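You operate a simulated robot arm through the tools that you are given. There is no shell and no other tool. Be economical: measure what you need, move in short steps, check, and stop when the job is done.

The job below is to be done with a simulated robot arm. You get a single attempt, and the scene is never put back.

JOB
Fill the clear tub to 0.5 l, then add two scoops of sand.
Fine: water from the bench spout; park it before you scoop, put the yellow scoop back, no more than drips spilt.

Only the result counts: the job must be done as asked and must still hold three seconds after the hand-in. Knocking over, shifting, dropping, spilling or breaking anything else fails it.

ROBOT AND FRAMES
A 6-joint arm with a two-finger parallel gripper, fixed in place. Base frame: the origin is at the foot of the arm, x ahead of it, y to its left, z up; the work surface is at about z = 78. Readings come in cm, degrees, newtons and seconds.
With the tool pointing down near the work surface it reaches from about 24 to 64 cm from the base axis. Its first joint turns from -66.0 to 66.0 degrees. Payload 2.7 kg.
The tool frame sits at the grasp point between the pads (the TCP): z along the fingers, y along the line on which they close. The tips reach 2.3 cm beyond it. Largest opening 9.4 cm; finger width 3.8, thickness 1; the body of the gripper, 5.4 by 9.6 cm, starts 3.9 cm behind the TCP.
Orientation is that of the tool frame in the base frame, as a unit quaternion [x, y, z, w]. With the fingers straight down and closing along the base's y, the tool's x points along the base's -x, its y along +y and its z along -z.

CONTROLS
- The arm moves only by the tool nudge_tool. Its argument "targets" is text: rows parted by semicolons, each of 7 numbers parted by spaces: the turn, a rotation vector about the tool's x, y, z in degrees, then the shift along the tool's x, y, z in cm, then the finger opening in cm, from 0 to 9.4. In form: ax ay az dx dy dz gripper; .... A call has 1 to 20 rows; each row shifts and turns the commanded pose from where the row before left it, along the tool's axes as they then stand. A row lasts 0.2 s, in which the tool goes at most 5 cm and 8.6 degrees; a call with a longer step from one row to the next is refused whole, and so is a gripper value outside its range. Where a pose cannot be reached the arm comes as near as it can. A force on the tool above 90 N (or 10 N above the force at the start of the call, whichever is more), or a blocked arm, ends the call early, and 0.2 s more pass. Each finger travels about 4.5 cm/s and halts on what it meets, pressing with about 38 N; the grip force reading is that of the motor and also rises with nothing between the fingers. The clock runs only during rows and for 0.2 s after the last one: add rows that do not move to give the fingers time. The reply holds the time, the measured pose of the TCP, the force on the tool along the base axes, the opening and the grip force, in the units named above and with some noise, with the torque about the TCP (base axes, N m) and any sound that the robot's microphone picked up, and new pictures: "pictures" is both (left out), scene, wrist or none.
- Cameras (640 x 400 px; columns grow to the right, rows downward): "scene" is fixed at [6.64, -43.33, 139.04]; the picture's right is [0.82, -0.57, 0.00], its down [-0.39, -0.57, -0.72] and it looks along [0.41, 0.59, -0.69] (base axes); focal length 214 px, centre (320, 200). "wrist" rides on the gripper at [8.6, 1.6, -7.4] in the tool frame; the picture's right is [-0.18, 0.98, 0.00], its down [-0.58, -0.11, -0.81] and it looks along [-0.79, -0.15, 0.59] (tool axes); focal length 243 px, centre (320, 200). There is no depth. A picture from a camera that has moved, and an enlarged one, comes with that camera's place and axes in the base frame and with its lens.
- close_up(camera, box): a new picture of the part [left, top, right, bottom] of that camera's present view, enlarged. No time passes.
- close_job(): hands the job in; it is judged then, once.

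Work in short steps. Places have to be worked out from the pictures, the camera data and where the tool is seen: move nearer, look again, correct. Check each grasp and each placing, and mend what went wrong. You have 120 turns and 200 pictures in all, those below and enlarged ones among them. Open the gripper and draw the arm clear of the work before you hand the job in, unless the task says otherwise; then end with one line.

The tools are called after ">>>" by a JSON object that holds its "fn" and its "kwargs". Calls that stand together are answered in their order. nudge_tool: Moves the arm, as the interface text tells. Its arguments: {"type":"object","properties":{"targets":{"type":"string"},"pictures":{"type":"string","enum":["both","scene","wrist","none"]}},"required":["targets"]} The other tools are called the same way: close_up (camera, box) takes an enlarged picture of a part of a camera's view; close_job () hands the job in.

At the start:

```text
t: 0.0
tcp_pos: [44.1, -3.85, 121.08]
tcp_rot: [0.001, 1.0, 0.0, 0.0]
contact_force: [-0.8, -0.4, -0.1]
moment: [-0.01, 0.0, -0.04]
grip_width: 9.38
grasp_force: 0.1
```

scene: 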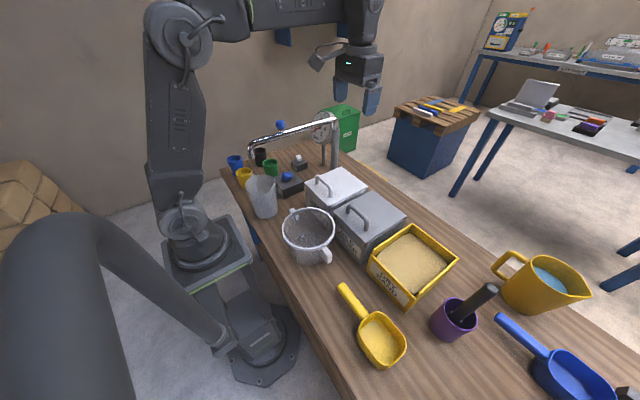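
wrist: 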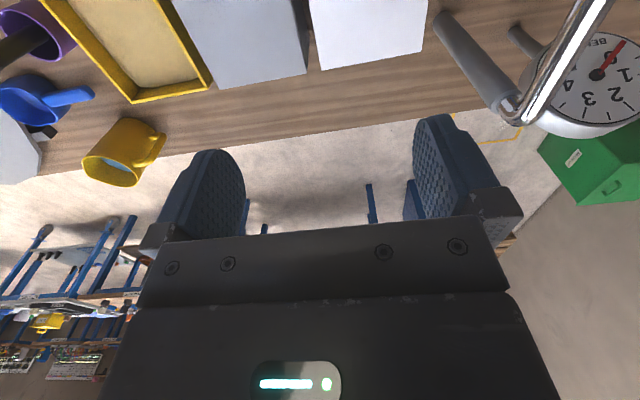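

I'll start by looking at the bench more closely: the spout area and the tub and sand area.

>>> {"fn": "close_up", "kwargs": {"camera": "scene", "box": [215, 90, 375, 190]}}

>>> {"fn": "close_up", "kwargs": {"camera": "scene", "box": [240, 160, 400, 260]}}

>>> {"fn": "close_up", "kwargs": {"camera": "scene", "box": [310, 210, 510, 380]}}

```text
4.00 times, centred on (295, 140) of scene
camera zoom: at [6.64, -43.33, 139.04], right [0.82, -0.57, 0.0], down [-0.39, -0.57, -0.72], along [0.41, 0.59, -0.69], focal length 858 px, centre (420, 440)
```

zoom: 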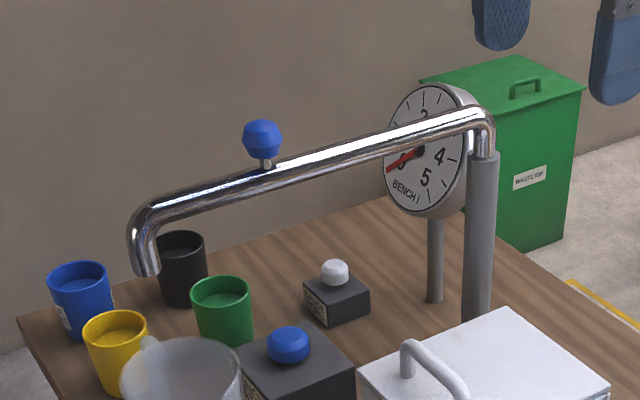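

```text
4.00 times, centred on (320, 210) of scene
camera zoom: at [6.64, -43.33, 139.04], right [0.82, -0.57, 0.0], down [-0.39, -0.57, -0.72], along [0.41, 0.59, -0.69], focal length 858 px, centre (320, 160)
```

zoom: 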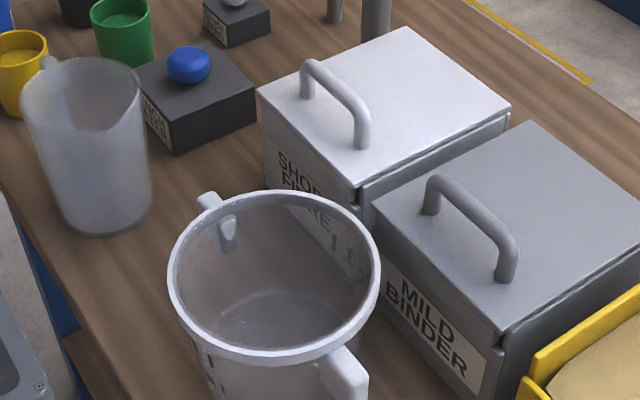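

```text
2.35 times, centred on (410, 295) of scene
camera zoom: at [6.64, -43.33, 139.04], right [0.82, -0.57, 0.0], down [-0.39, -0.57, -0.72], along [0.41, 0.59, -0.69], focal length 505 px, centre (108, -24)
```

zoom: 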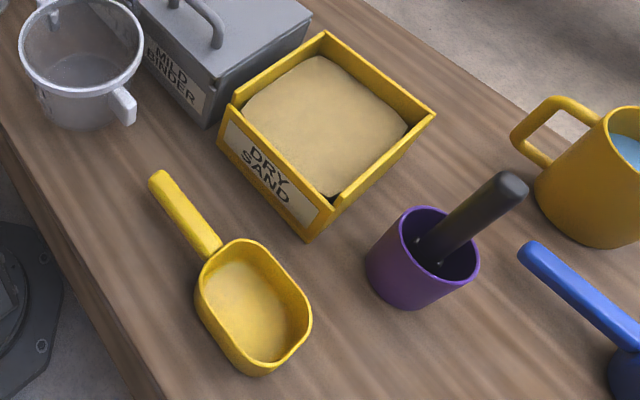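

The tub is the two-eared vessel near (27,-8). The spout is a swivelling pipe with a blue knob. I'll zoom in on the dial, the button labels and the tub.

>>> {"fn": "close_up", "kwargs": {"camera": "scene", "box": [268, 150, 318, 200]}}

>>> {"fn": "close_up", "kwargs": {"camera": "scene", "box": [275, 200, 345, 270]}}

>>> {"fn": "close_up", "kwargs": {"camera": "wrist", "box": [480, 0, 640, 140]}}

```text
8.00 times, centred on (293, 175) of scene
camera zoom: at [6.64, -43.33, 139.04], right [0.82, -0.57, 0.0], down [-0.39, -0.57, -0.72], along [0.41, 0.59, -0.69], focal length 1716 px, centre (536, 400)
```

zoom: 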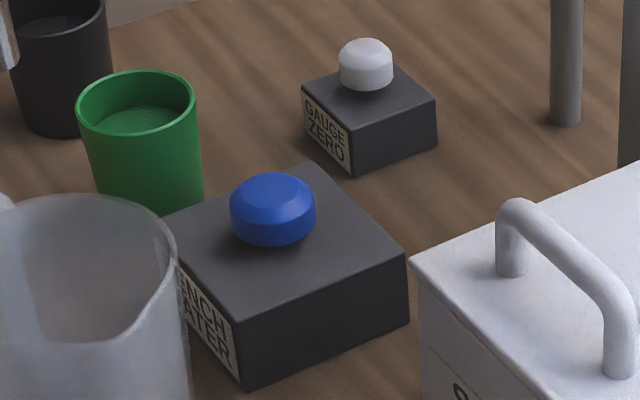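

```text
5.71 times, centred on (310, 235) of scene
camera zoom: at [6.64, -43.33, 139.04], right [0.82, -0.57, 0.0], down [-0.39, -0.57, -0.72], along [0.41, 0.59, -0.69], focal length 1226 px, centre (377, 0)
```

zoom: 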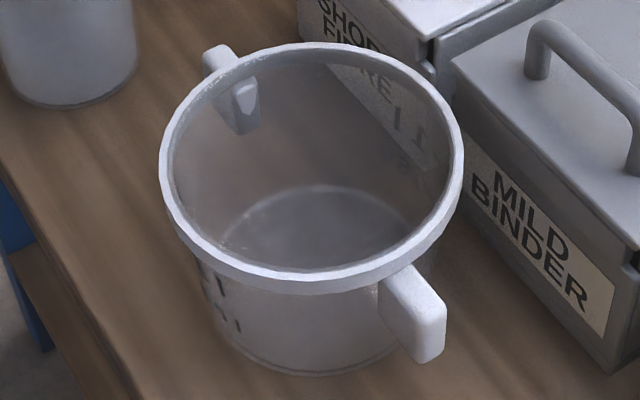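

```text
2.86 times, centred on (560, 70) of wrist
camera zoom: at [35.42, -2.18, 128.68], right [0.18, 0.98, 0.0], down [0.58, -0.11, 0.81], along [0.79, -0.15, -0.59], focal length 693 px, centre (-366, 571)
```

zoom: 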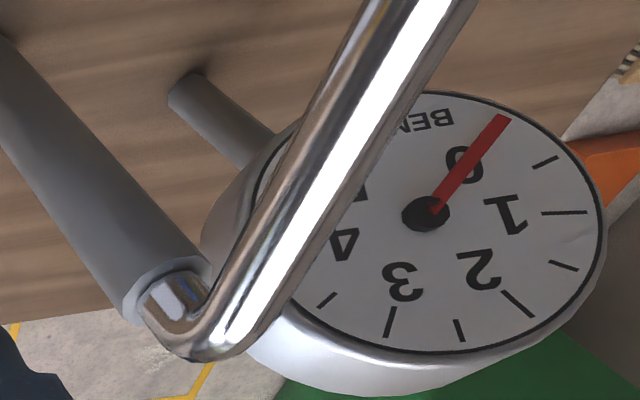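

The blue button is BENCH WATER and the white one is GAUGE ZERO. I'll draw the arm back and tilt it so the wrist camera looks down on the tub and button area.

>>> {"fn": "nudge_tool", "kwargs": {"targets": "0 8 0 4 0 0 9.4; 0 8 0 4 0 0 9.4; 0 8 0 3 0 0 9.4; 0 0 0 0 0 0 9.4"}}

```text
t: 1.0
tcp_pos: [33.36, -3.61, 122.43]
tcp_rot: [0.0, 0.978, 0.0, -0.208]
contact_force: [-0.1, -0.7, 0.2]
moment: [0.0, -0.03, -0.01]
grip_width: 9.4
grasp_force: 0.1
camera wrist: at [28.49, -2.06, 132.83], right [0.17, 0.98, -0.07], down [0.86, -0.11, 0.5], along [0.48, -0.15, -0.86], focal length 243 px, centre (320, 200)
```

scene: 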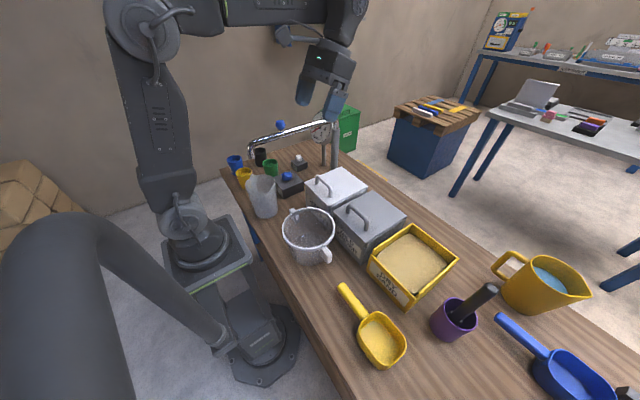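
wrist: 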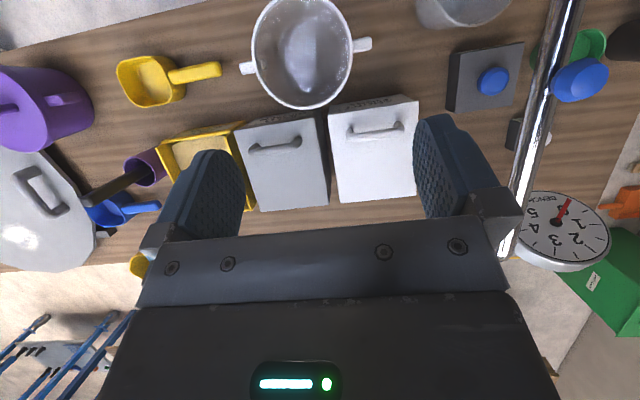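

The knob triangulates to about (33.1,16.5,109.8), the tub rim centre to (26.4,-8.6,89.8) and the button to (36,23.5). I'll refine the post, spout end and tub with zooms.

>>> {"fn": "close_up", "kwargs": {"camera": "wrist", "box": [480, 160, 640, 280]}}

>>> {"fn": "close_up", "kwargs": {"camera": "wrist", "box": [220, 0, 400, 120]}}

```text
3.33 times, centred on (560, 220) of wrist
camera zoom: at [28.49, -2.06, 132.83], right [0.17, 0.98, -0.07], down [0.86, -0.11, 0.5], along [0.48, -0.15, -0.86], focal length 809 px, centre (-480, 133)
```

zoom: 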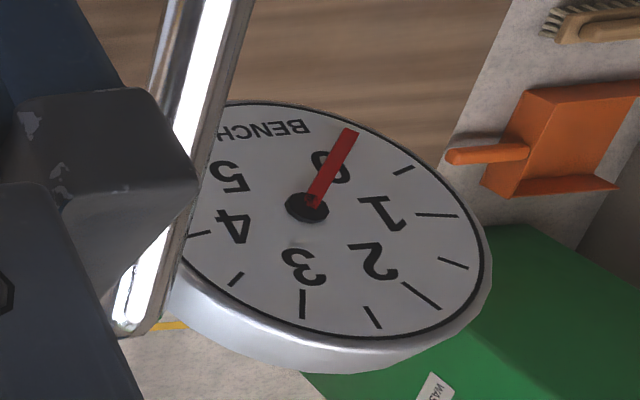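

```text
3.33 times, centred on (310, 60) of wrist
camera zoom: at [28.49, -2.06, 132.83], right [0.17, 0.98, -0.07], down [0.86, -0.11, 0.5], along [0.48, -0.15, -0.86], focal length 809 px, centre (353, 667)
```

zoom: 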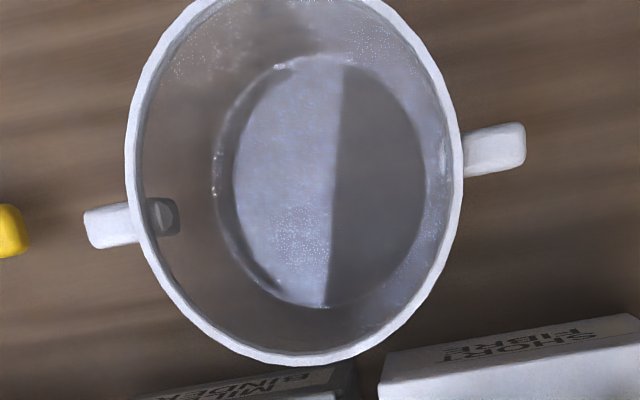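

The estimates are good enough to approach. I'll untilt the tool and go over the knob at about (33.1,16.5), staying at z≈121.

>>> {"fn": "nudge_tool", "kwargs": {"targets": "0 -8 0 0 0 0 9.4; 0 -8 0 0 0 0 9.4; 0 -8 0 0 0 0 9.4; 0 0 0 0 4 0 8; 0 0 0 0 4 0 6; 0 0 0 0 4 0 6; 0 0 0 0 4 0 6;0 0 0 0 4.1 0 6; 0 0 0 0 0 0 6; 0 0 0 0 0 0 6"}}

```text
t: 3.2
tcp_pos: [33.17, 16.32, 122.47]
tcp_rot: [0.0, 1.0, 0.001, 0.0]
contact_force: [-0.6, -0.1, -1.3]
moment: [0.02, -0.03, -0.01]
grip_width: 6.01
grasp_force: 0.1
camera wrist: at [24.53, 17.94, 129.97], right [0.18, 0.98, 0.0], down [0.58, -0.11, 0.81], along [0.79, -0.15, -0.59], focal length 243 px, centre (320, 200)
```

scene: 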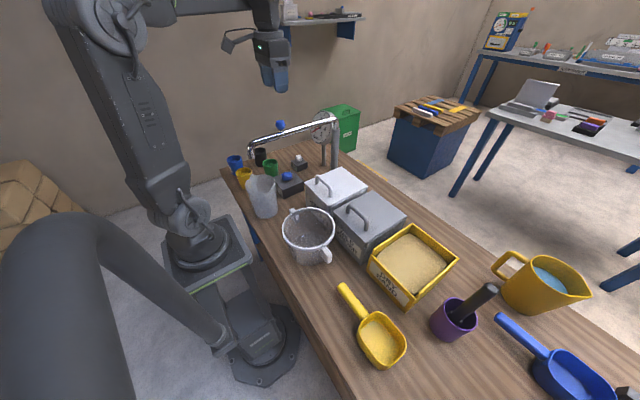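
wrist: 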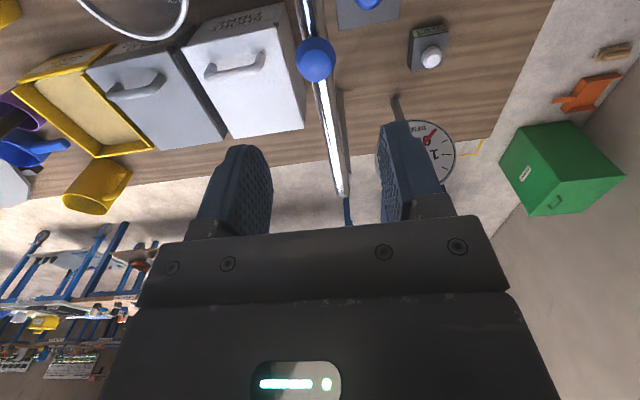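

The view confirms the knob at (33.0,16.0) and the post near (54,15.5). I'll descend with the fingers caging the knob.

>>> {"fn": "nudge_tool", "kwargs": {"targets": "0 0 0 0 -0.3 4 6; 0 0 0 0 0 4 6; 0 0 0 0 0 2.5 6; 0 0 0 0 0 1.5 6; 0 0 0 0 0 0 6"}}

>>> {"fn": "close_up", "kwargs": {"camera": "scene", "box": [220, 80, 360, 200]}}

```text
t: 4.4
tcp_pos: [33.38, 16.06, 110.4]
tcp_rot: [0.0, 1.0, 0.0, 0.0]
contact_force: [-0.3, 0.4, -0.8]
moment: [0.0, 0.02, 0.0]
grip_width: 6.01
grasp_force: 0.1
camera wrist: at [24.66, 17.57, 117.9], right [0.18, 0.98, 0.0], down [0.58, -0.11, 0.81], along [0.79, -0.15, -0.59], focal length 243 px, centre (320, 200)
```

scene: 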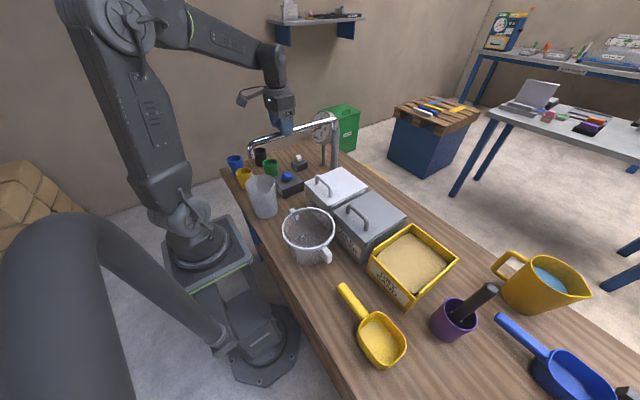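
wrist: 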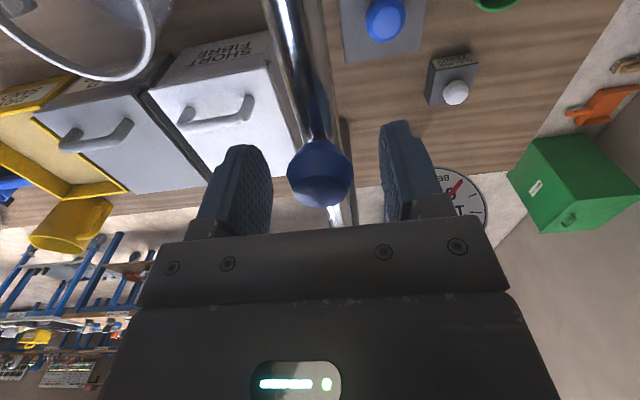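

```text
3.33 times, centred on (290, 140) of scene
camera zoom: at [6.64, -43.33, 139.04], right [0.82, -0.57, 0.0], down [-0.39, -0.57, -0.72], along [0.41, 0.59, -0.69], focal length 715 px, centre (420, 400)
```

zoom: 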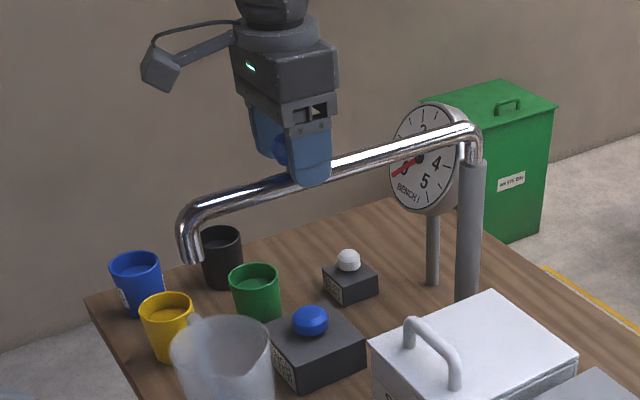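

The knob is caged. I'll tighten slightly and swing along the arc about the post, turning the tool with it, one part first.

>>> {"fn": "nudge_tool", "kwargs": {"targets": "0 0 0 0 0 0 4.4; 0 0 0 0 0 0 4.4; 0 0 -4 0 -1.46 0 4.4; 0 0 -4 0 -1.46 0 4.4; 0 0 -4 0 -1.46 0 4.4; 0 0 -4 0 -1.46 0 4.4; 0 0 0 0 0 0 4.4"}}

```text
t: 6.0
tcp_pos: [33.84, 10.23, 110.48]
tcp_rot: [-0.14, 0.99, -0.001, 0.0]
contact_force: [-0.6, -0.3, 0.3]
moment: [0.01, -0.01, 0.02]
grip_width: 4.42
grasp_force: 0.3
camera wrist: at [25.09, 9.36, 118.03], right [-0.1, 1.0, 0.0], down [0.59, 0.06, 0.81], along [0.8, 0.08, -0.59], focal length 243 px, centre (320, 200)
```

scene: 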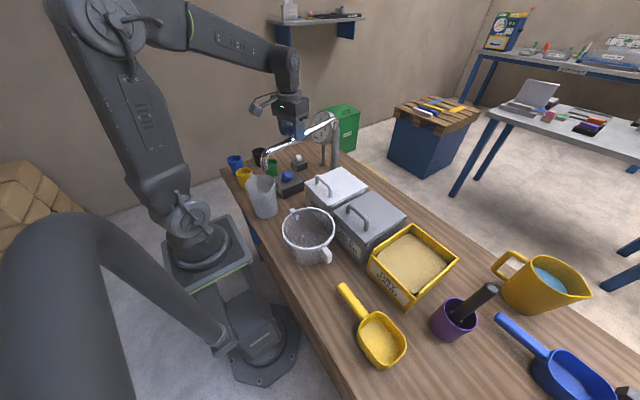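
wrist: 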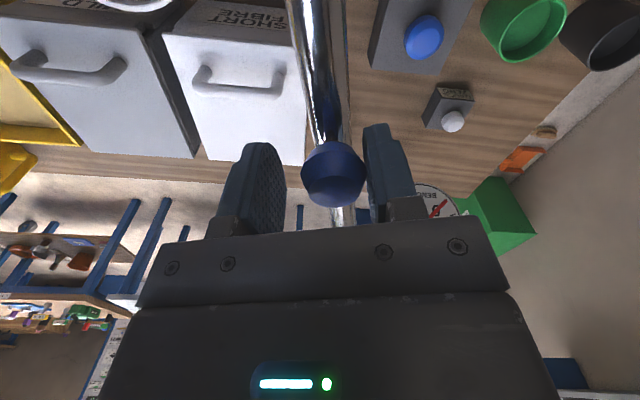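

The spout swings freely and the cage tracks it. I'll continue another 24°.

>>> {"fn": "nudge_tool", "kwargs": {"targets": "0 0 -4 0 -1.46 0 4.4; 0 0 -4 0 -1.46 0 4.4; 0 0 -4 -0.1 -1.46 0 4.4; 0 0 -4 -0.1 -1.46 0 4.4; 0 0 -4 -0.1 -1.46 0 4.4; 0 0 -4 -0.1 -1.46 0 4.4; 0 0 0 0 0 0 4.4"}}

>>> {"fn": "close_up", "kwargs": {"camera": "scene", "box": [240, 90, 380, 270]}}

```text
t: 7.6
tcp_pos: [37.98, 2.63, 110.61]
tcp_rot: [-0.343, 0.939, 0.0, 0.001]
contact_force: [-0.1, 0.4, -0.3]
moment: [-0.02, 0.01, -0.03]
grip_width: 4.42
grasp_force: 0.0
camera wrist: at [30.42, -1.73, 118.06], right [-0.49, 0.87, 0.0], down [0.51, 0.29, 0.81], along [0.7, 0.4, -0.59], focal length 243 px, centre (320, 200)
```

scene: 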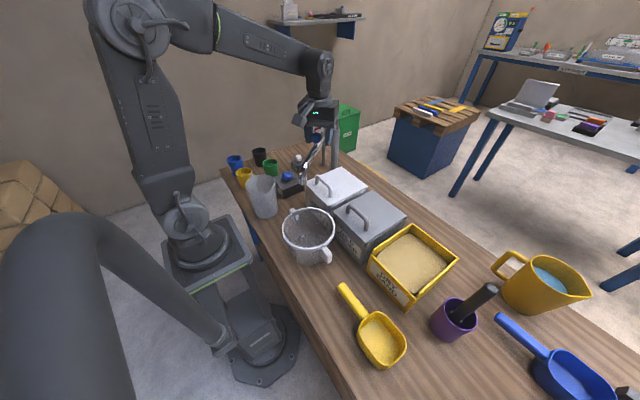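
wrist: 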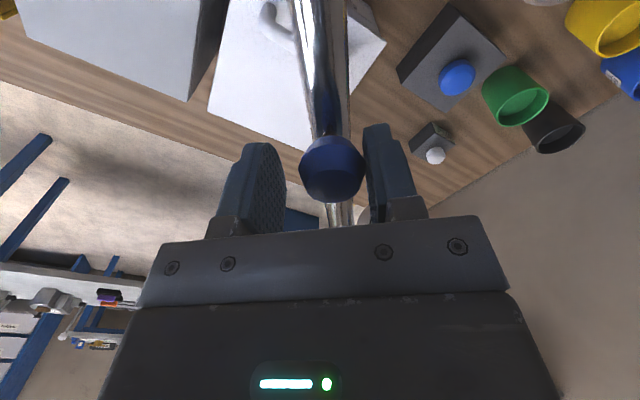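

```text
2.22 times, centred on (310, 180) of scene
camera zoom: at [6.64, -43.33, 139.04], right [0.82, -0.57, 0.0], down [-0.39, -0.57, -0.72], along [0.41, 0.59, -0.69], focal length 477 px, centre (342, 244)
```

zoom: 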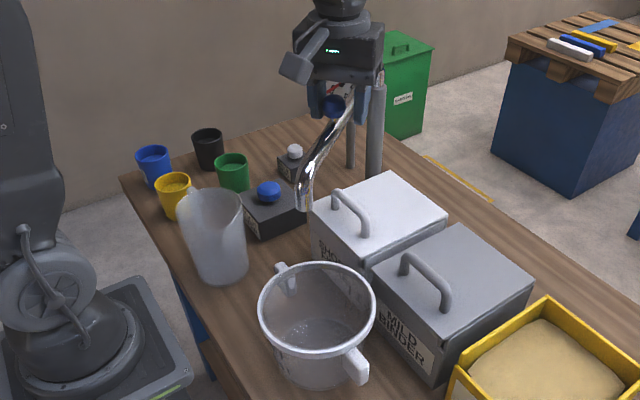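

The spout end appears at about (29,-3) and the tub centre bears about 5.5° further. I'll swing a bit more.

>>> {"fn": "nudge_tool", "kwargs": {"targets": "0 0 -3 0 -1.1 0 4.4; 0 0 -3 -0.05 -1.1 0 4.4; 0 0 0 0 0 0 4.4"}}

>>> {"fn": "close_up", "kwargs": {"camera": "scene", "box": [260, 140, 360, 280]}}

```text
t: 8.4
tcp_pos: [39.55, 1.01, 110.7]
tcp_rot: [-0.392, 0.92, 0.0, 0.001]
contact_force: [-0.7, 0.1, -0.6]
moment: [-0.01, 0.01, 0.03]
grip_width: 4.44
grasp_force: 0.5
camera wrist: at [32.36, -4.13, 118.14], right [-0.58, 0.81, 0.0], down [0.48, 0.34, 0.81], along [0.66, 0.47, -0.59], focal length 243 px, centre (320, 200)
```

scene: 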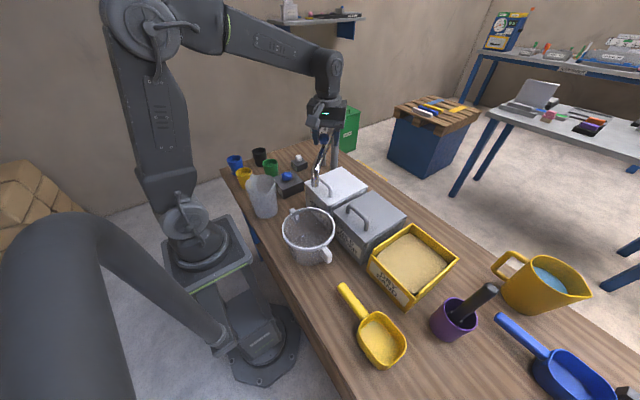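
wrist: 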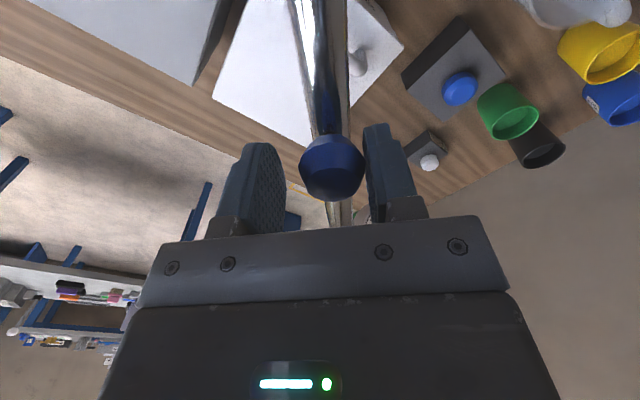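

```text
2.86 times, centred on (310, 210) of scene
camera zoom: at [6.64, -43.33, 139.04], right [0.82, -0.57, 0.0], down [-0.39, -0.57, -0.72], along [0.41, 0.59, -0.69], focal length 613 px, centre (349, 171)
```

zoom: 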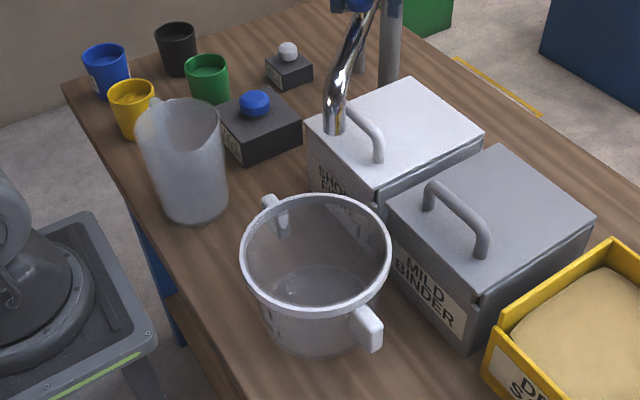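

By projection the spout end falls just inside the tub's far wall, so I need a better look. I'll release the knob, rise and look straight down.

>>> {"fn": "nudge_tool", "kwargs": {"targets": "0 0 0 0 0 0 6; 0 0 0 0 0 -3 6; 0 0 0 0 0 -4.5 6; 0 0 0 0 0 -4.5 6; 0 8 0 2 0 0 6; 0 8 0 2 0 0 6; 0 8 0 2 0 0 6; 0 8 0 2 0 0 6; 0 0 0 0 0 0 6"}}

```text
t: 10.4
tcp_pos: [34.14, -4.83, 124.13]
tcp_rot: [-0.377, 0.884, -0.109, -0.254]
contact_force: [0.5, 0.8, -0.8]
moment: [0.04, -0.04, 0.0]
grip_width: 5.98
grasp_force: 0.0
camera wrist: at [30.65, -6.0, 135.07], right [-0.6, 0.79, -0.1], down [0.72, 0.59, 0.37], along [0.35, 0.15, -0.92], focal length 243 px, centre (320, 200)
```

scene: 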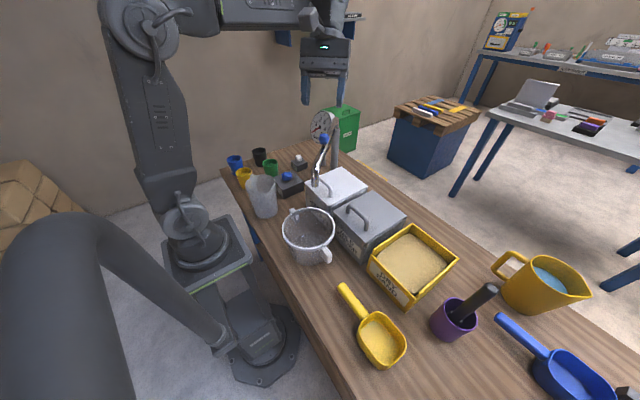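
wrist: 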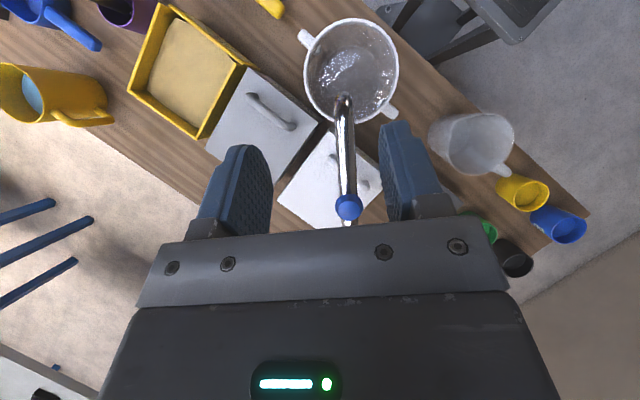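

The spout end lies at about (30.4,-6.9), comfortably inside the tub rim. Next I'll level the tool, close the fingers and go above the BENCH WATER button at (36.1,23.5).

>>> {"fn": "nudge_tool", "kwargs": {"targets": "0 -8 0 0 0 0 3; 0 -8 0 0 0 0 0; 0 -8 0 0 0 0 0; 0 -8 0 0 0 0 0; 0 0 7.7 0 0 0 0; 0 0 7.7 0 0 0 0; 0 0 7.7 0 0 0 0; 0 0 7.7 0 0 0 0; 0 0 7.7 0 0 0 0; 0 0 7.7 0 0 0 0; 0 0 0 -0.4 4.7 0 0; 0 0 0 -0.4 4.7 0 0; 0 0 0 -0.4 4.7 0 0; 0 0 0 -0.4 4.7 0 0; 0 0 0 -0.4 4.7 0 0; 0 0 0 0 4.7 0 0; 0 0 0 0 0 0 0"}}

```text
t: 14.0
tcp_pos: [36.16, 23.63, 124.11]
tcp_rot: [0.002, 1.0, 0.0, 0.0]
contact_force: [-0.7, -0.7, 0.9]
moment: [0.0, -0.02, 0.01]
grip_width: 0.0
grasp_force: 37.7
camera wrist: at [27.47, 25.26, 131.67], right [0.19, 0.98, 0.0], down [0.58, -0.11, 0.81], along [0.79, -0.15, -0.59], focal length 243 px, centre (320, 200)
```

scene: 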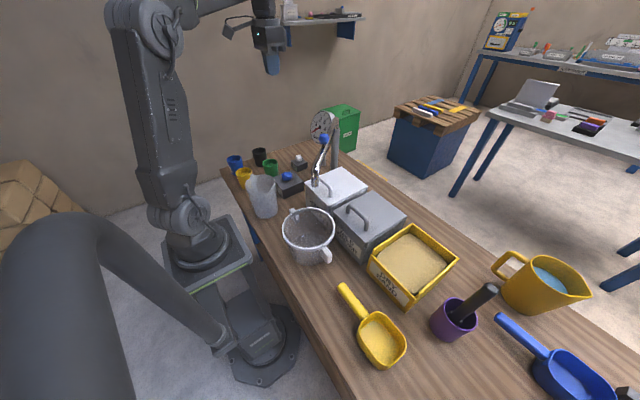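
wrist: 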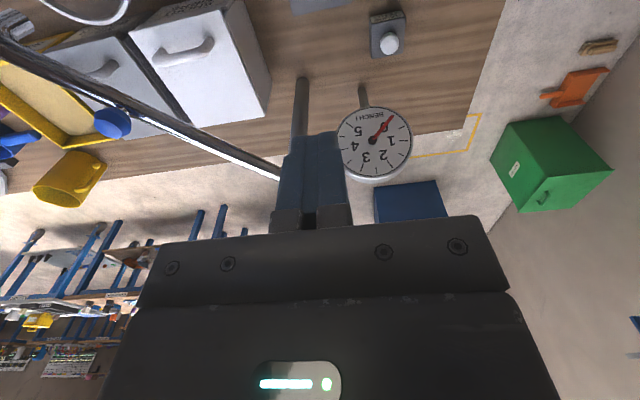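

I'm above the button with the fingers shut. I'll descend until the tips are a few cm above it and check alignment.

>>> {"fn": "nudge_tool", "kwargs": {"targets": "0 0 0 0 0 4.5 0; 0 0 0 0 0 4.5 0; 0 0 0 0 0 4.5 0; 0 0 0 0 0 4.5 0; 0 0 0 0 0 4.5 0; 0 0 0 0 0 4.5 0; 0 0 0 0 0 4.5 0; 0 0 0 0 0 0 0", "pictures": "wrist"}}

>>> {"fn": "close_up", "kwargs": {"camera": "scene", "box": [240, 110, 340, 210]}}

```text
t: 15.8
tcp_pos: [36.11, 23.76, 92.52]
tcp_rot: [0.002, 1.0, 0.0, 0.0]
contact_force: [-0.3, -0.7, -1.3]
moment: [0.03, -0.04, 0.02]
grip_width: 0.0
grasp_force: 37.9
camera wrist: at [27.45, 25.44, 99.94], right [0.19, 0.98, 0.0], down [0.58, -0.11, 0.81], along [0.79, -0.15, -0.59], focal length 243 px, centre (320, 200)
```

wrist: 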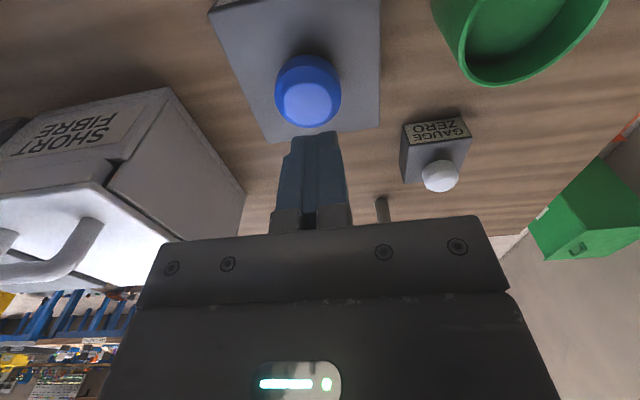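

```text
4.00 times, centred on (290, 160) of scene
camera zoom: at [6.64, -43.33, 139.04], right [0.82, -0.57, 0.0], down [-0.39, -0.57, -0.72], along [0.41, 0.59, -0.69], focal length 858 px, centre (440, 360)
```

zoom: 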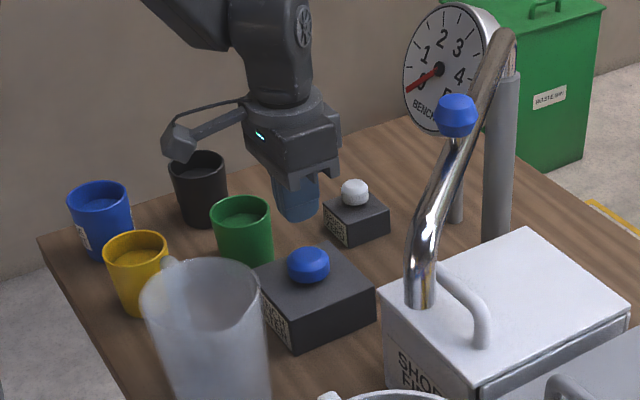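

The button top is at about (36.0,23.1,85.5) and the tips are at 90.2. I'll shift slightly and lower to just above it.

>>> {"fn": "nudge_tool", "kwargs": {"targets": "0 0 0 0.1 -0.6 2 0; 0 0 0 0 0 1.8 0; 0 0 0 0 0 0 0", "pictures": "wrist"}}

>>> {"fn": "close_up", "kwargs": {"camera": "scene", "box": [260, 110, 360, 210]}}

```text
t: 16.6
tcp_pos: [36.1, 23.07, 88.71]
tcp_rot: [0.001, 1.0, 0.0, 0.001]
contact_force: [-0.6, 0.7, 0.6]
moment: [0.0, 0.03, 0.01]
grip_width: 0.0
grasp_force: 38.0
camera wrist: at [27.41, 24.68, 96.27], right [0.19, 0.98, 0.0], down [0.58, -0.11, 0.81], along [0.79, -0.15, -0.59], focal length 243 px, centre (320, 200)
```

wrist: 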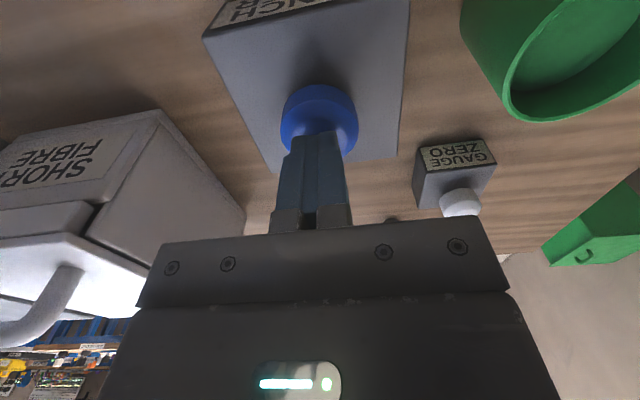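

```text
4.00 times, centred on (310, 160) of scene
camera zoom: at [6.64, -43.33, 139.04], right [0.82, -0.57, 0.0], down [-0.39, -0.57, -0.72], along [0.41, 0.59, -0.69], focal length 858 px, centre (360, 360)
```

zoom: 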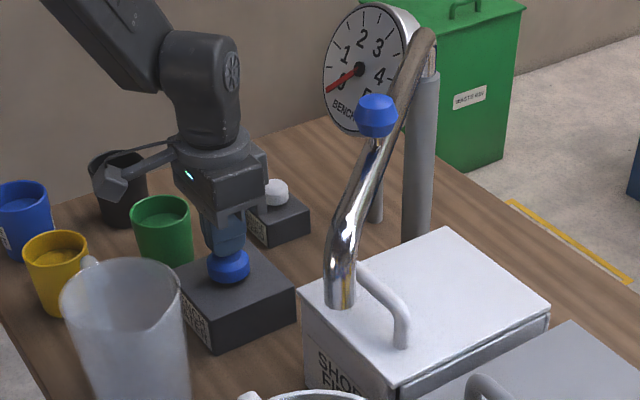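

Aligned over the button. I'll press lightly in small steps and check for sound, force and flow.

>>> {"fn": "nudge_tool", "kwargs": {"targets": "0 0 0 0 0 0.4 0; 0 0 0 0 0 0.3 0", "pictures": "none"}}

>>> {"fn": "close_up", "kwargs": {"camera": "scene", "box": [260, 110, 380, 270]}}

```text
t: 17.2
tcp_pos: [36.05, 22.99, 88.22]
tcp_rot: [0.001, 1.0, 0.0, 0.0]
contact_force: [0.7, 0.4, 1.2]
moment: [-0.02, 0.05, 0.03]
grip_width: 0.03
grasp_force: 37.8
```

```text
2.50 times, centred on (320, 190) of scene
camera zoom: at [6.64, -43.33, 139.04], right [0.82, -0.57, 0.0], down [-0.39, -0.57, -0.72], along [0.41, 0.59, -0.69], focal length 536 px, centre (320, 225)
```

zoom: 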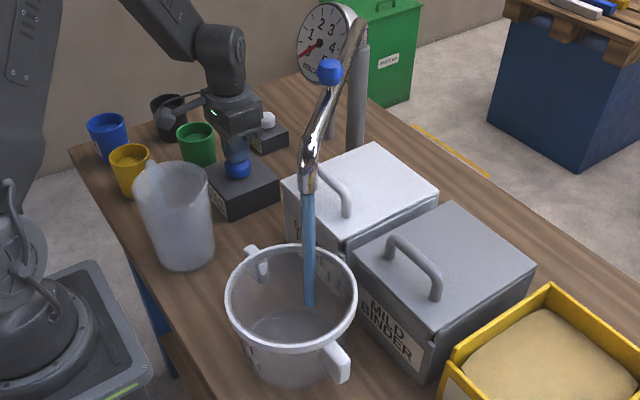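

Water is flowing into the tub. I'll lift to see whether it stops.

>>> {"fn": "nudge_tool", "kwargs": {"targets": "0 0 0 0 0 -0.8 0", "pictures": "none"}}

>>> {"fn": "close_up", "kwargs": {"camera": "scene", "box": [260, 170, 380, 270]}}

>>> {"fn": "close_up", "kwargs": {"camera": "scene", "box": [305, 105, 345, 145]}}

```text
t: 17.6
tcp_pos: [35.99, 22.95, 88.94]
tcp_rot: [0.002, 1.0, 0.0, 0.0]
contact_force: [0.9, 0.3, -0.8]
moment: [0.0, 0.0, 0.03]
grip_width: 0.02
grasp_force: 38.1
```

```text
4.00 times, centred on (320, 220) of scene
camera zoom: at [6.64, -43.33, 139.04], right [0.82, -0.57, 0.0], down [-0.39, -0.57, -0.72], along [0.41, 0.59, -0.69], focal length 858 px, centre (320, 120)
```

zoom: 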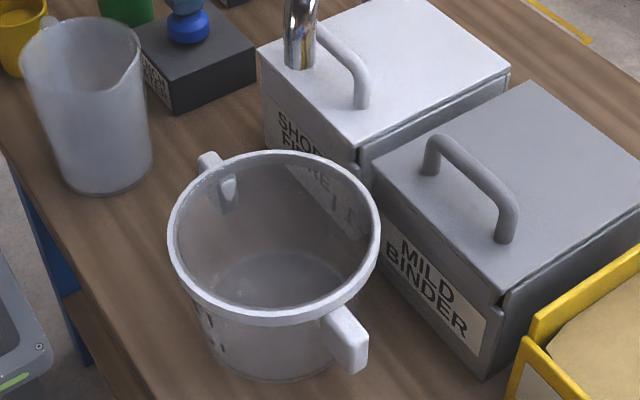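

```text
10.00 times, centred on (325, 125) of scene
camera zoom: at [6.64, -43.33, 139.04], right [0.82, -0.57, 0.0], down [-0.39, -0.57, -0.72], along [0.41, 0.59, -0.69], focal length 2145 px, centre (270, 950)
```

zoom: 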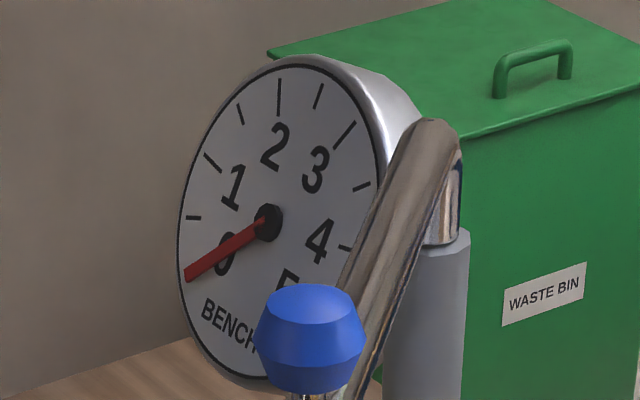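

It is momentary, so water stops on release. I'll press for about 1 s, release, and read the gauge and tub.

>>> {"fn": "nudge_tool", "kwargs": {"targets": "0 0 0 0 0 0.8 0; 0 0 0 0 0 0 0; 0 0 0 0 0 0 0; 0 0 0 0 0 0 0; 0 0 0 0 0 0 0; 0 0 0 0 0 -0.8 0; 0 0 0 0 0 0 0", "pictures": "none"}}

>>> {"fn": "close_up", "kwargs": {"camera": "scene", "box": [305, 105, 345, 145]}}

>>> {"fn": "close_up", "kwargs": {"camera": "scene", "box": [275, 200, 345, 270]}}

```text
t: 19.2
tcp_pos: [35.99, 23.01, 89.09]
tcp_rot: [0.002, 1.0, 0.0, 0.0]
contact_force: [0.2, 0.4, -0.1]
moment: [0.06, 0.02, 0.0]
grip_width: 0.0
grasp_force: 37.9
```

```text
10.00 times, centred on (325, 125) of scene
camera zoom: at [6.64, -43.33, 139.04], right [0.82, -0.57, 0.0], down [-0.39, -0.57, -0.72], along [0.41, 0.59, -0.69], focal length 2145 px, centre (270, 950)
```

zoom: 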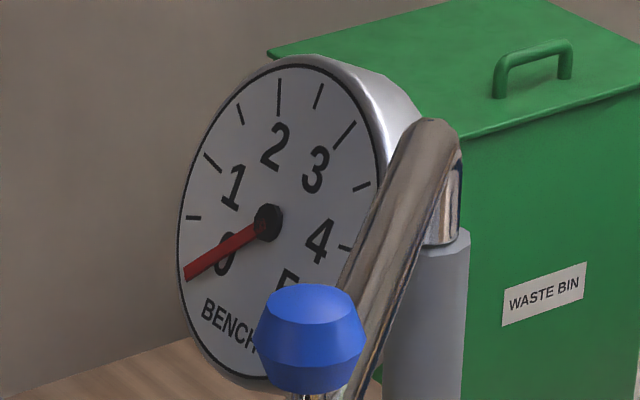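

```text
5.71 times, centred on (310, 235) of scene
camera zoom: at [6.64, -43.33, 139.04], right [0.82, -0.57, 0.0], down [-0.39, -0.57, -0.72], along [0.41, 0.59, -0.69], focal length 1226 px, centre (377, 0)
```

zoom: 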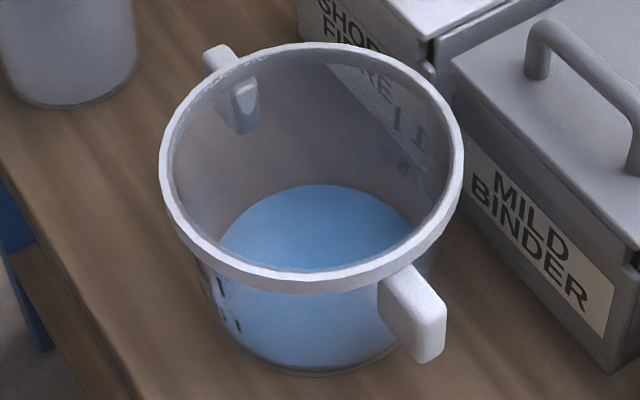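

The gauge doesn't respond to flow, so the tub's own marks decide. I'll zoom in on those marks.

>>> {"fn": "close_up", "kwargs": {"camera": "scene", "box": [290, 235, 335, 270]}}

>>> {"fn": "close_up", "kwargs": {"camera": "scene", "box": [290, 195, 340, 235]}}

```text
11.43 times, centred on (312, 252) of scene
camera zoom: at [6.64, -43.33, 139.04], right [0.82, -0.57, 0.0], down [-0.39, -0.57, -0.72], along [0.41, 0.59, -0.69], focal length 2451 px, centre (406, -400)
```

zoom: 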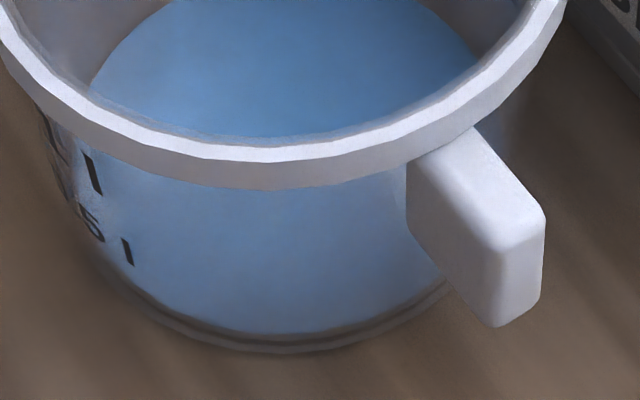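

```text
10.00 times, centred on (315, 215) of scene
camera zoom: at [6.64, -43.33, 139.04], right [0.82, -0.57, 0.0], down [-0.39, -0.57, -0.72], along [0.41, 0.59, -0.69], focal length 2145 px, centre (370, 50)
```

zoom: 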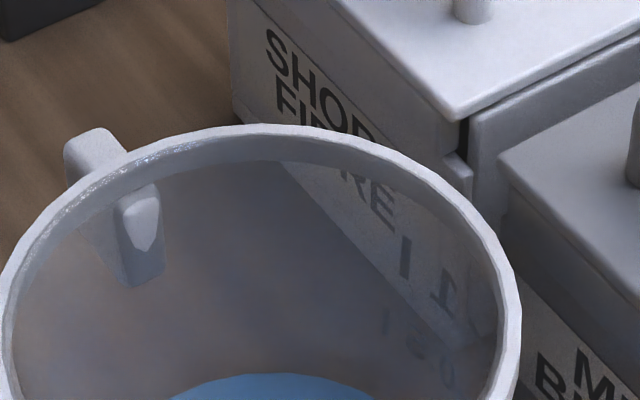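

The tub has marks "0.5" and "1" on its robot side. The level seems barely above the floor, so I'll press another ~2 s and compare.

>>> {"fn": "nudge_tool", "kwargs": {"targets": "0 0 0 0 0 0.8 0; 0 0 0 0 0 0 0; 0 0 0 0 0 0 0; 0 0 0 0 0 0 0; 0 0 0 0 0 0 0; 0 0 0 0 0 0 0; 0 0 0 0 0 0 0; 0 0 0 0 0 0 0; 0 0 0 0 0 0 0; 0 0 0 0 0 0 0; 0 0 0 0 0 -0.8 0; 0 0 0 0 0 0 0", "pictures": "none"}}

>>> {"fn": "close_up", "kwargs": {"camera": "scene", "box": [275, 200, 345, 270]}}

>>> {"fn": "close_up", "kwargs": {"camera": "scene", "box": [290, 235, 335, 270]}}

```text
t: 21.8
tcp_pos: [35.98, 23.05, 89.02]
tcp_rot: [0.002, 1.0, 0.001, 0.001]
contact_force: [-0.6, -0.2, 0.9]
moment: [0.0, -0.02, 0.0]
grip_width: 0.01
grasp_force: 38.2
```

```text
5.71 times, centred on (310, 235) of scene
camera zoom: at [6.64, -43.33, 139.04], right [0.82, -0.57, 0.0], down [-0.39, -0.57, -0.72], along [0.41, 0.59, -0.69], focal length 1226 px, centre (377, 0)
```

zoom: 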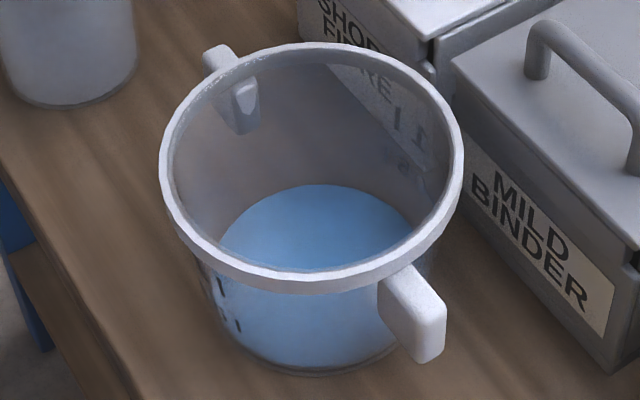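

```text
11.43 times, centred on (312, 252) of scene
camera zoom: at [6.64, -43.33, 139.04], right [0.82, -0.57, 0.0], down [-0.39, -0.57, -0.72], along [0.41, 0.59, -0.69], focal length 2451 px, centre (406, -400)
```

zoom: 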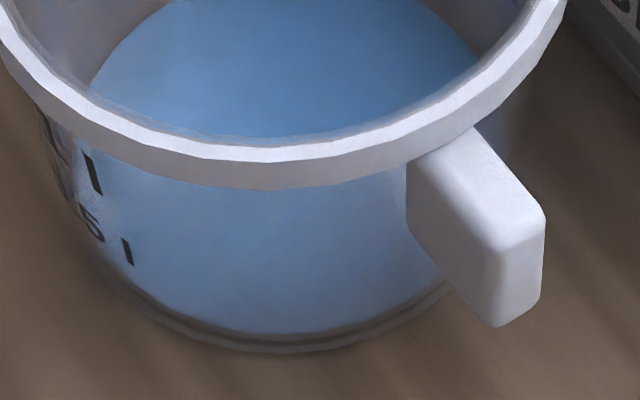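

The picture looks unchanged. I'll press and look while pressed to see whether it flows.

>>> {"fn": "nudge_tool", "kwargs": {"targets": "0 0 0 0 0 0.8 0; 0 0 0 0 0 0.1 0", "pictures": "none"}}

>>> {"fn": "close_up", "kwargs": {"camera": "scene", "box": [260, 110, 380, 270]}}

```text
t: 22.4
tcp_pos: [36.12, 23.09, 88.15]
tcp_rot: [0.001, 1.0, -0.001, 0.0]
contact_force: [-1.8, 0.7, 1.3]
moment: [0.01, 0.04, 0.03]
grip_width: 0.0
grasp_force: 37.7
```

```text
2.50 times, centred on (320, 190) of scene
camera zoom: at [6.63, -43.33, 139.04], right [0.82, -0.57, 0.0], down [-0.39, -0.57, -0.72], along [0.41, 0.59, -0.69], focal length 536 px, centre (320, 225)
```

zoom: 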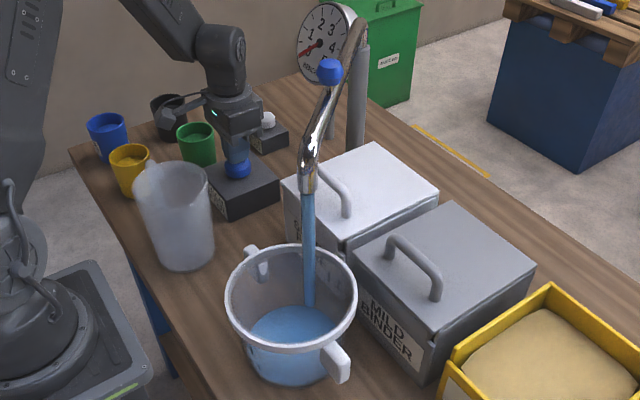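

It is flowing. I'll hold it ~2 s more while pressed, then release and compare.

>>> {"fn": "nudge_tool", "kwargs": {"targets": "0 0 0 0 0 0 0; 0 0 0 0 0 0 0; 0 0 0 0 0 0 0; 0 0 0 0 0 0 0; 0 0 0 0 0 0 0; 0 0 0 0 0 0 0; 0 0 0 0 0 0 0; 0 0 0 0 0 -0.9 0; 0 0 0 0 0 0 0", "pictures": "none"}}

>>> {"fn": "close_up", "kwargs": {"camera": "scene", "box": [275, 200, 345, 270]}}

>>> {"fn": "close_up", "kwargs": {"camera": "scene", "box": [290, 235, 335, 270]}}

```text
t: 24.4
tcp_pos: [36.06, 22.92, 89.02]
tcp_rot: [0.002, 1.0, 0.0, 0.001]
contact_force: [0.0, -0.2, 0.0]
moment: [-0.03, 0.03, -0.05]
grip_width: 0.0
grasp_force: 38.4
```

```text
5.71 times, centred on (310, 235) of scene
camera zoom: at [6.64, -43.33, 139.04], right [0.82, -0.57, 0.0], down [-0.39, -0.57, -0.72], along [0.41, 0.59, -0.69], focal length 1226 px, centre (377, 0)
```

zoom: 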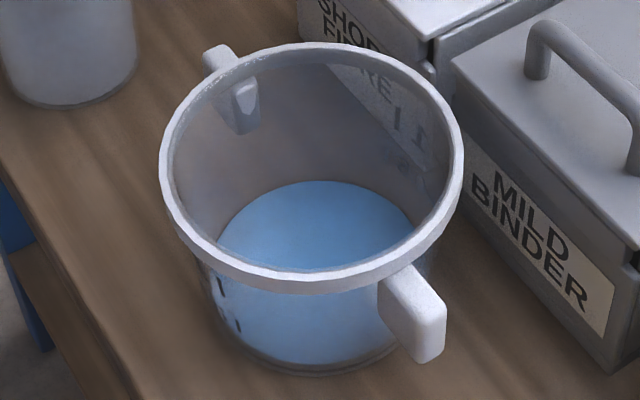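

```text
11.43 times, centred on (312, 252) of scene
camera zoom: at [6.64, -43.33, 139.04], right [0.82, -0.57, 0.0], down [-0.39, -0.57, -0.72], along [0.41, 0.59, -0.69], focal length 2451 px, centre (406, -400)
```

zoom: 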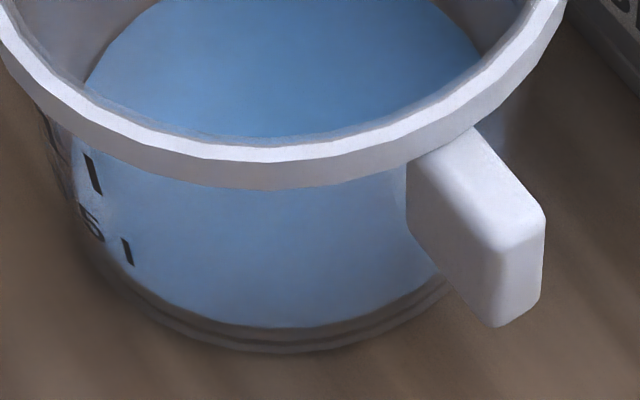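

Level rose ~0.3 cm in 2 s; the 0.5 mark is ~3.5 cm higher. I'll hold the button for about 8 s and then compare with the mark.

>>> {"fn": "nudge_tool", "kwargs": {"targets": "0 0 0 0 0 0.9 0; 0 0 0 0 0 0 0; 0 0 0 0 0 0 0; 0 0 0 0 0 0 0; 0 0 0 0 0 0 0; 0 0 0 0 0 0 0; 0 0 0 0 0 0 0; 0 0 0 0 0 0 0; 0 0 0 0 0 0 0; 0 0 0 0 0 0 0; 0 0 0 0 0 0 0; 0 0 0 0 0 0 0; 0 0 0 0 0 0 0; 0 0 0 0 0 0 0; 0 0 0 0 0 0 0; 0 0 0 0 0 0 0; 0 0 0 0 0 0 0; 0 0 0 0 0 0 0; 0 0 0 0 0 0 0; 0 0 0 0 0 0 0", "pictures": "none"}}

>>> {"fn": "close_up", "kwargs": {"camera": "scene", "box": [275, 200, 345, 270]}}

```text
t: 28.6
tcp_pos: [36.22, 22.86, 88.17]
tcp_rot: [0.001, 1.0, 0.0, 0.0]
contact_force: [-0.6, -0.7, 0.9]
moment: [0.01, 0.03, -0.02]
grip_width: 0.0
grasp_force: 38.0
```

```text
5.71 times, centred on (310, 235) of scene
camera zoom: at [6.64, -43.33, 139.04], right [0.82, -0.57, 0.0], down [-0.39, -0.57, -0.72], along [0.41, 0.59, -0.69], focal length 1226 px, centre (377, 0)
```

zoom: 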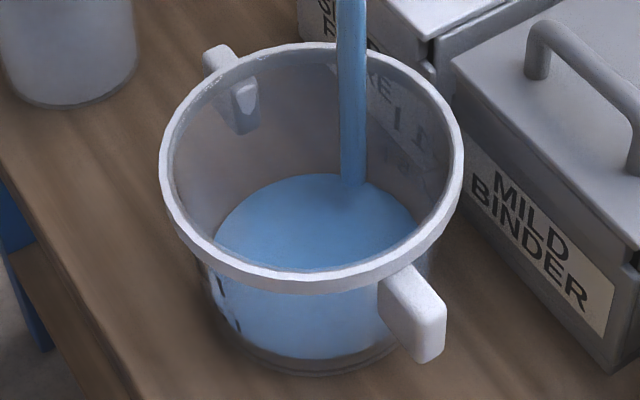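

Rising about 1.8 px/s in the zoom. I'll keep holding 4 s more.

>>> {"fn": "nudge_tool", "kwargs": {"targets": "0 0 0 0 0 0 0; 0 0 0 0 0 0 0; 0 0 0 0 0 0 0; 0 0 0 0 0 0 0; 0 0 0 0 0 0 0; 0 0 0 0 0 0 0; 0 0 0 0 0 0 0; 0 0 0 0 0 0 0; 0 0 0 0 0 0 0; 0 0 0 0 0 0 0; 0 0 0 0 0 0 0; 0 0 0 0 0 0 0; 0 0 0 0 0 0 0; 0 0 0 0 0 0 0; 0 0 0 0 0 0 0; 0 0 0 0 0 0 0; 0 0 0 0 0 0 0; 0 0 0 0 0 0 0; 0 0 0 0 0 0 0; 0 0 0 0 0 0 0", "pictures": "none"}}

>>> {"fn": "close_up", "kwargs": {"camera": "scene", "box": [275, 200, 345, 270]}}

```text
t: 32.8
tcp_pos: [36.18, 22.9, 88.28]
tcp_rot: [0.002, 1.0, 0.0, 0.0]
contact_force: [0.1, -0.1, 2.1]
moment: [-0.02, 0.02, 0.02]
grip_width: 0.02
grasp_force: 38.1
```

```text
5.71 times, centred on (310, 235) of scene
camera zoom: at [6.64, -43.33, 139.04], right [0.82, -0.57, 0.0], down [-0.39, -0.57, -0.72], along [0.41, 0.59, -0.69], focal length 1226 px, centre (377, 0)
```

zoom: 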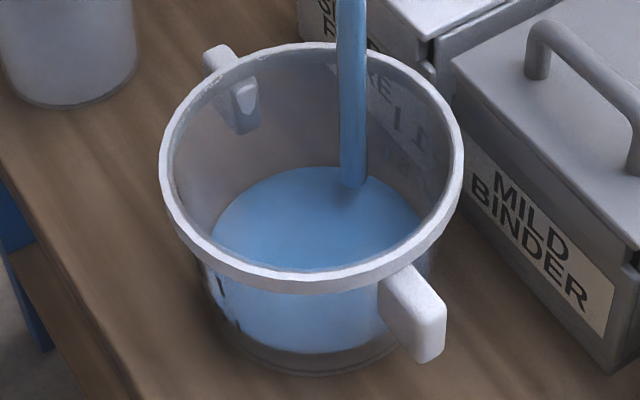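

Now a detailed look at the near edge of the water against the 0.5 dash; still holding, one short row at a time costs little.

>>> {"fn": "close_up", "kwargs": {"camera": "scene", "box": [290, 235, 335, 270]}}

>>> {"fn": "close_up", "kwargs": {"camera": "scene", "box": [325, 205, 360, 235]}}

```text
11.43 times, centred on (312, 252) of scene
camera zoom: at [6.64, -43.33, 139.04], right [0.82, -0.57, 0.0], down [-0.39, -0.57, -0.72], along [0.41, 0.59, -0.69], focal length 2451 px, centre (406, -400)
```

zoom: 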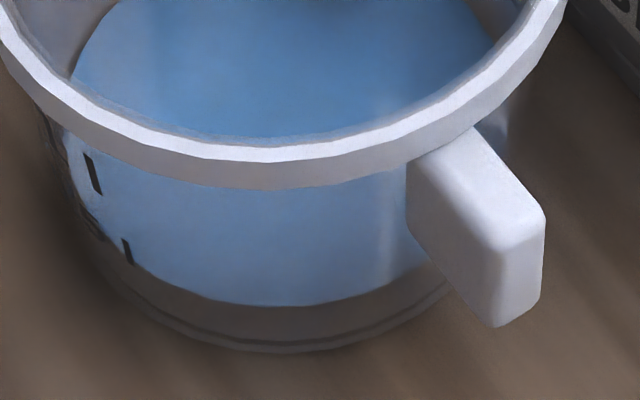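

```text
13.33 times, centred on (342, 220) of scene
camera zoom: at [6.64, -43.33, 139.04], right [0.82, -0.57, 0.0], down [-0.39, -0.57, -0.72], along [0.41, 0.59, -0.69], focal length 2860 px, centre (20, -67)
```

zoom: 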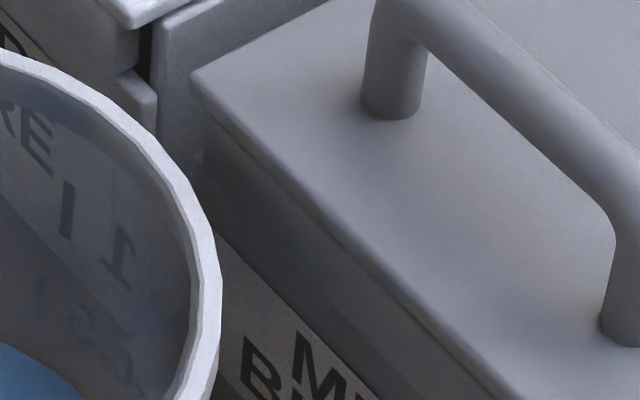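

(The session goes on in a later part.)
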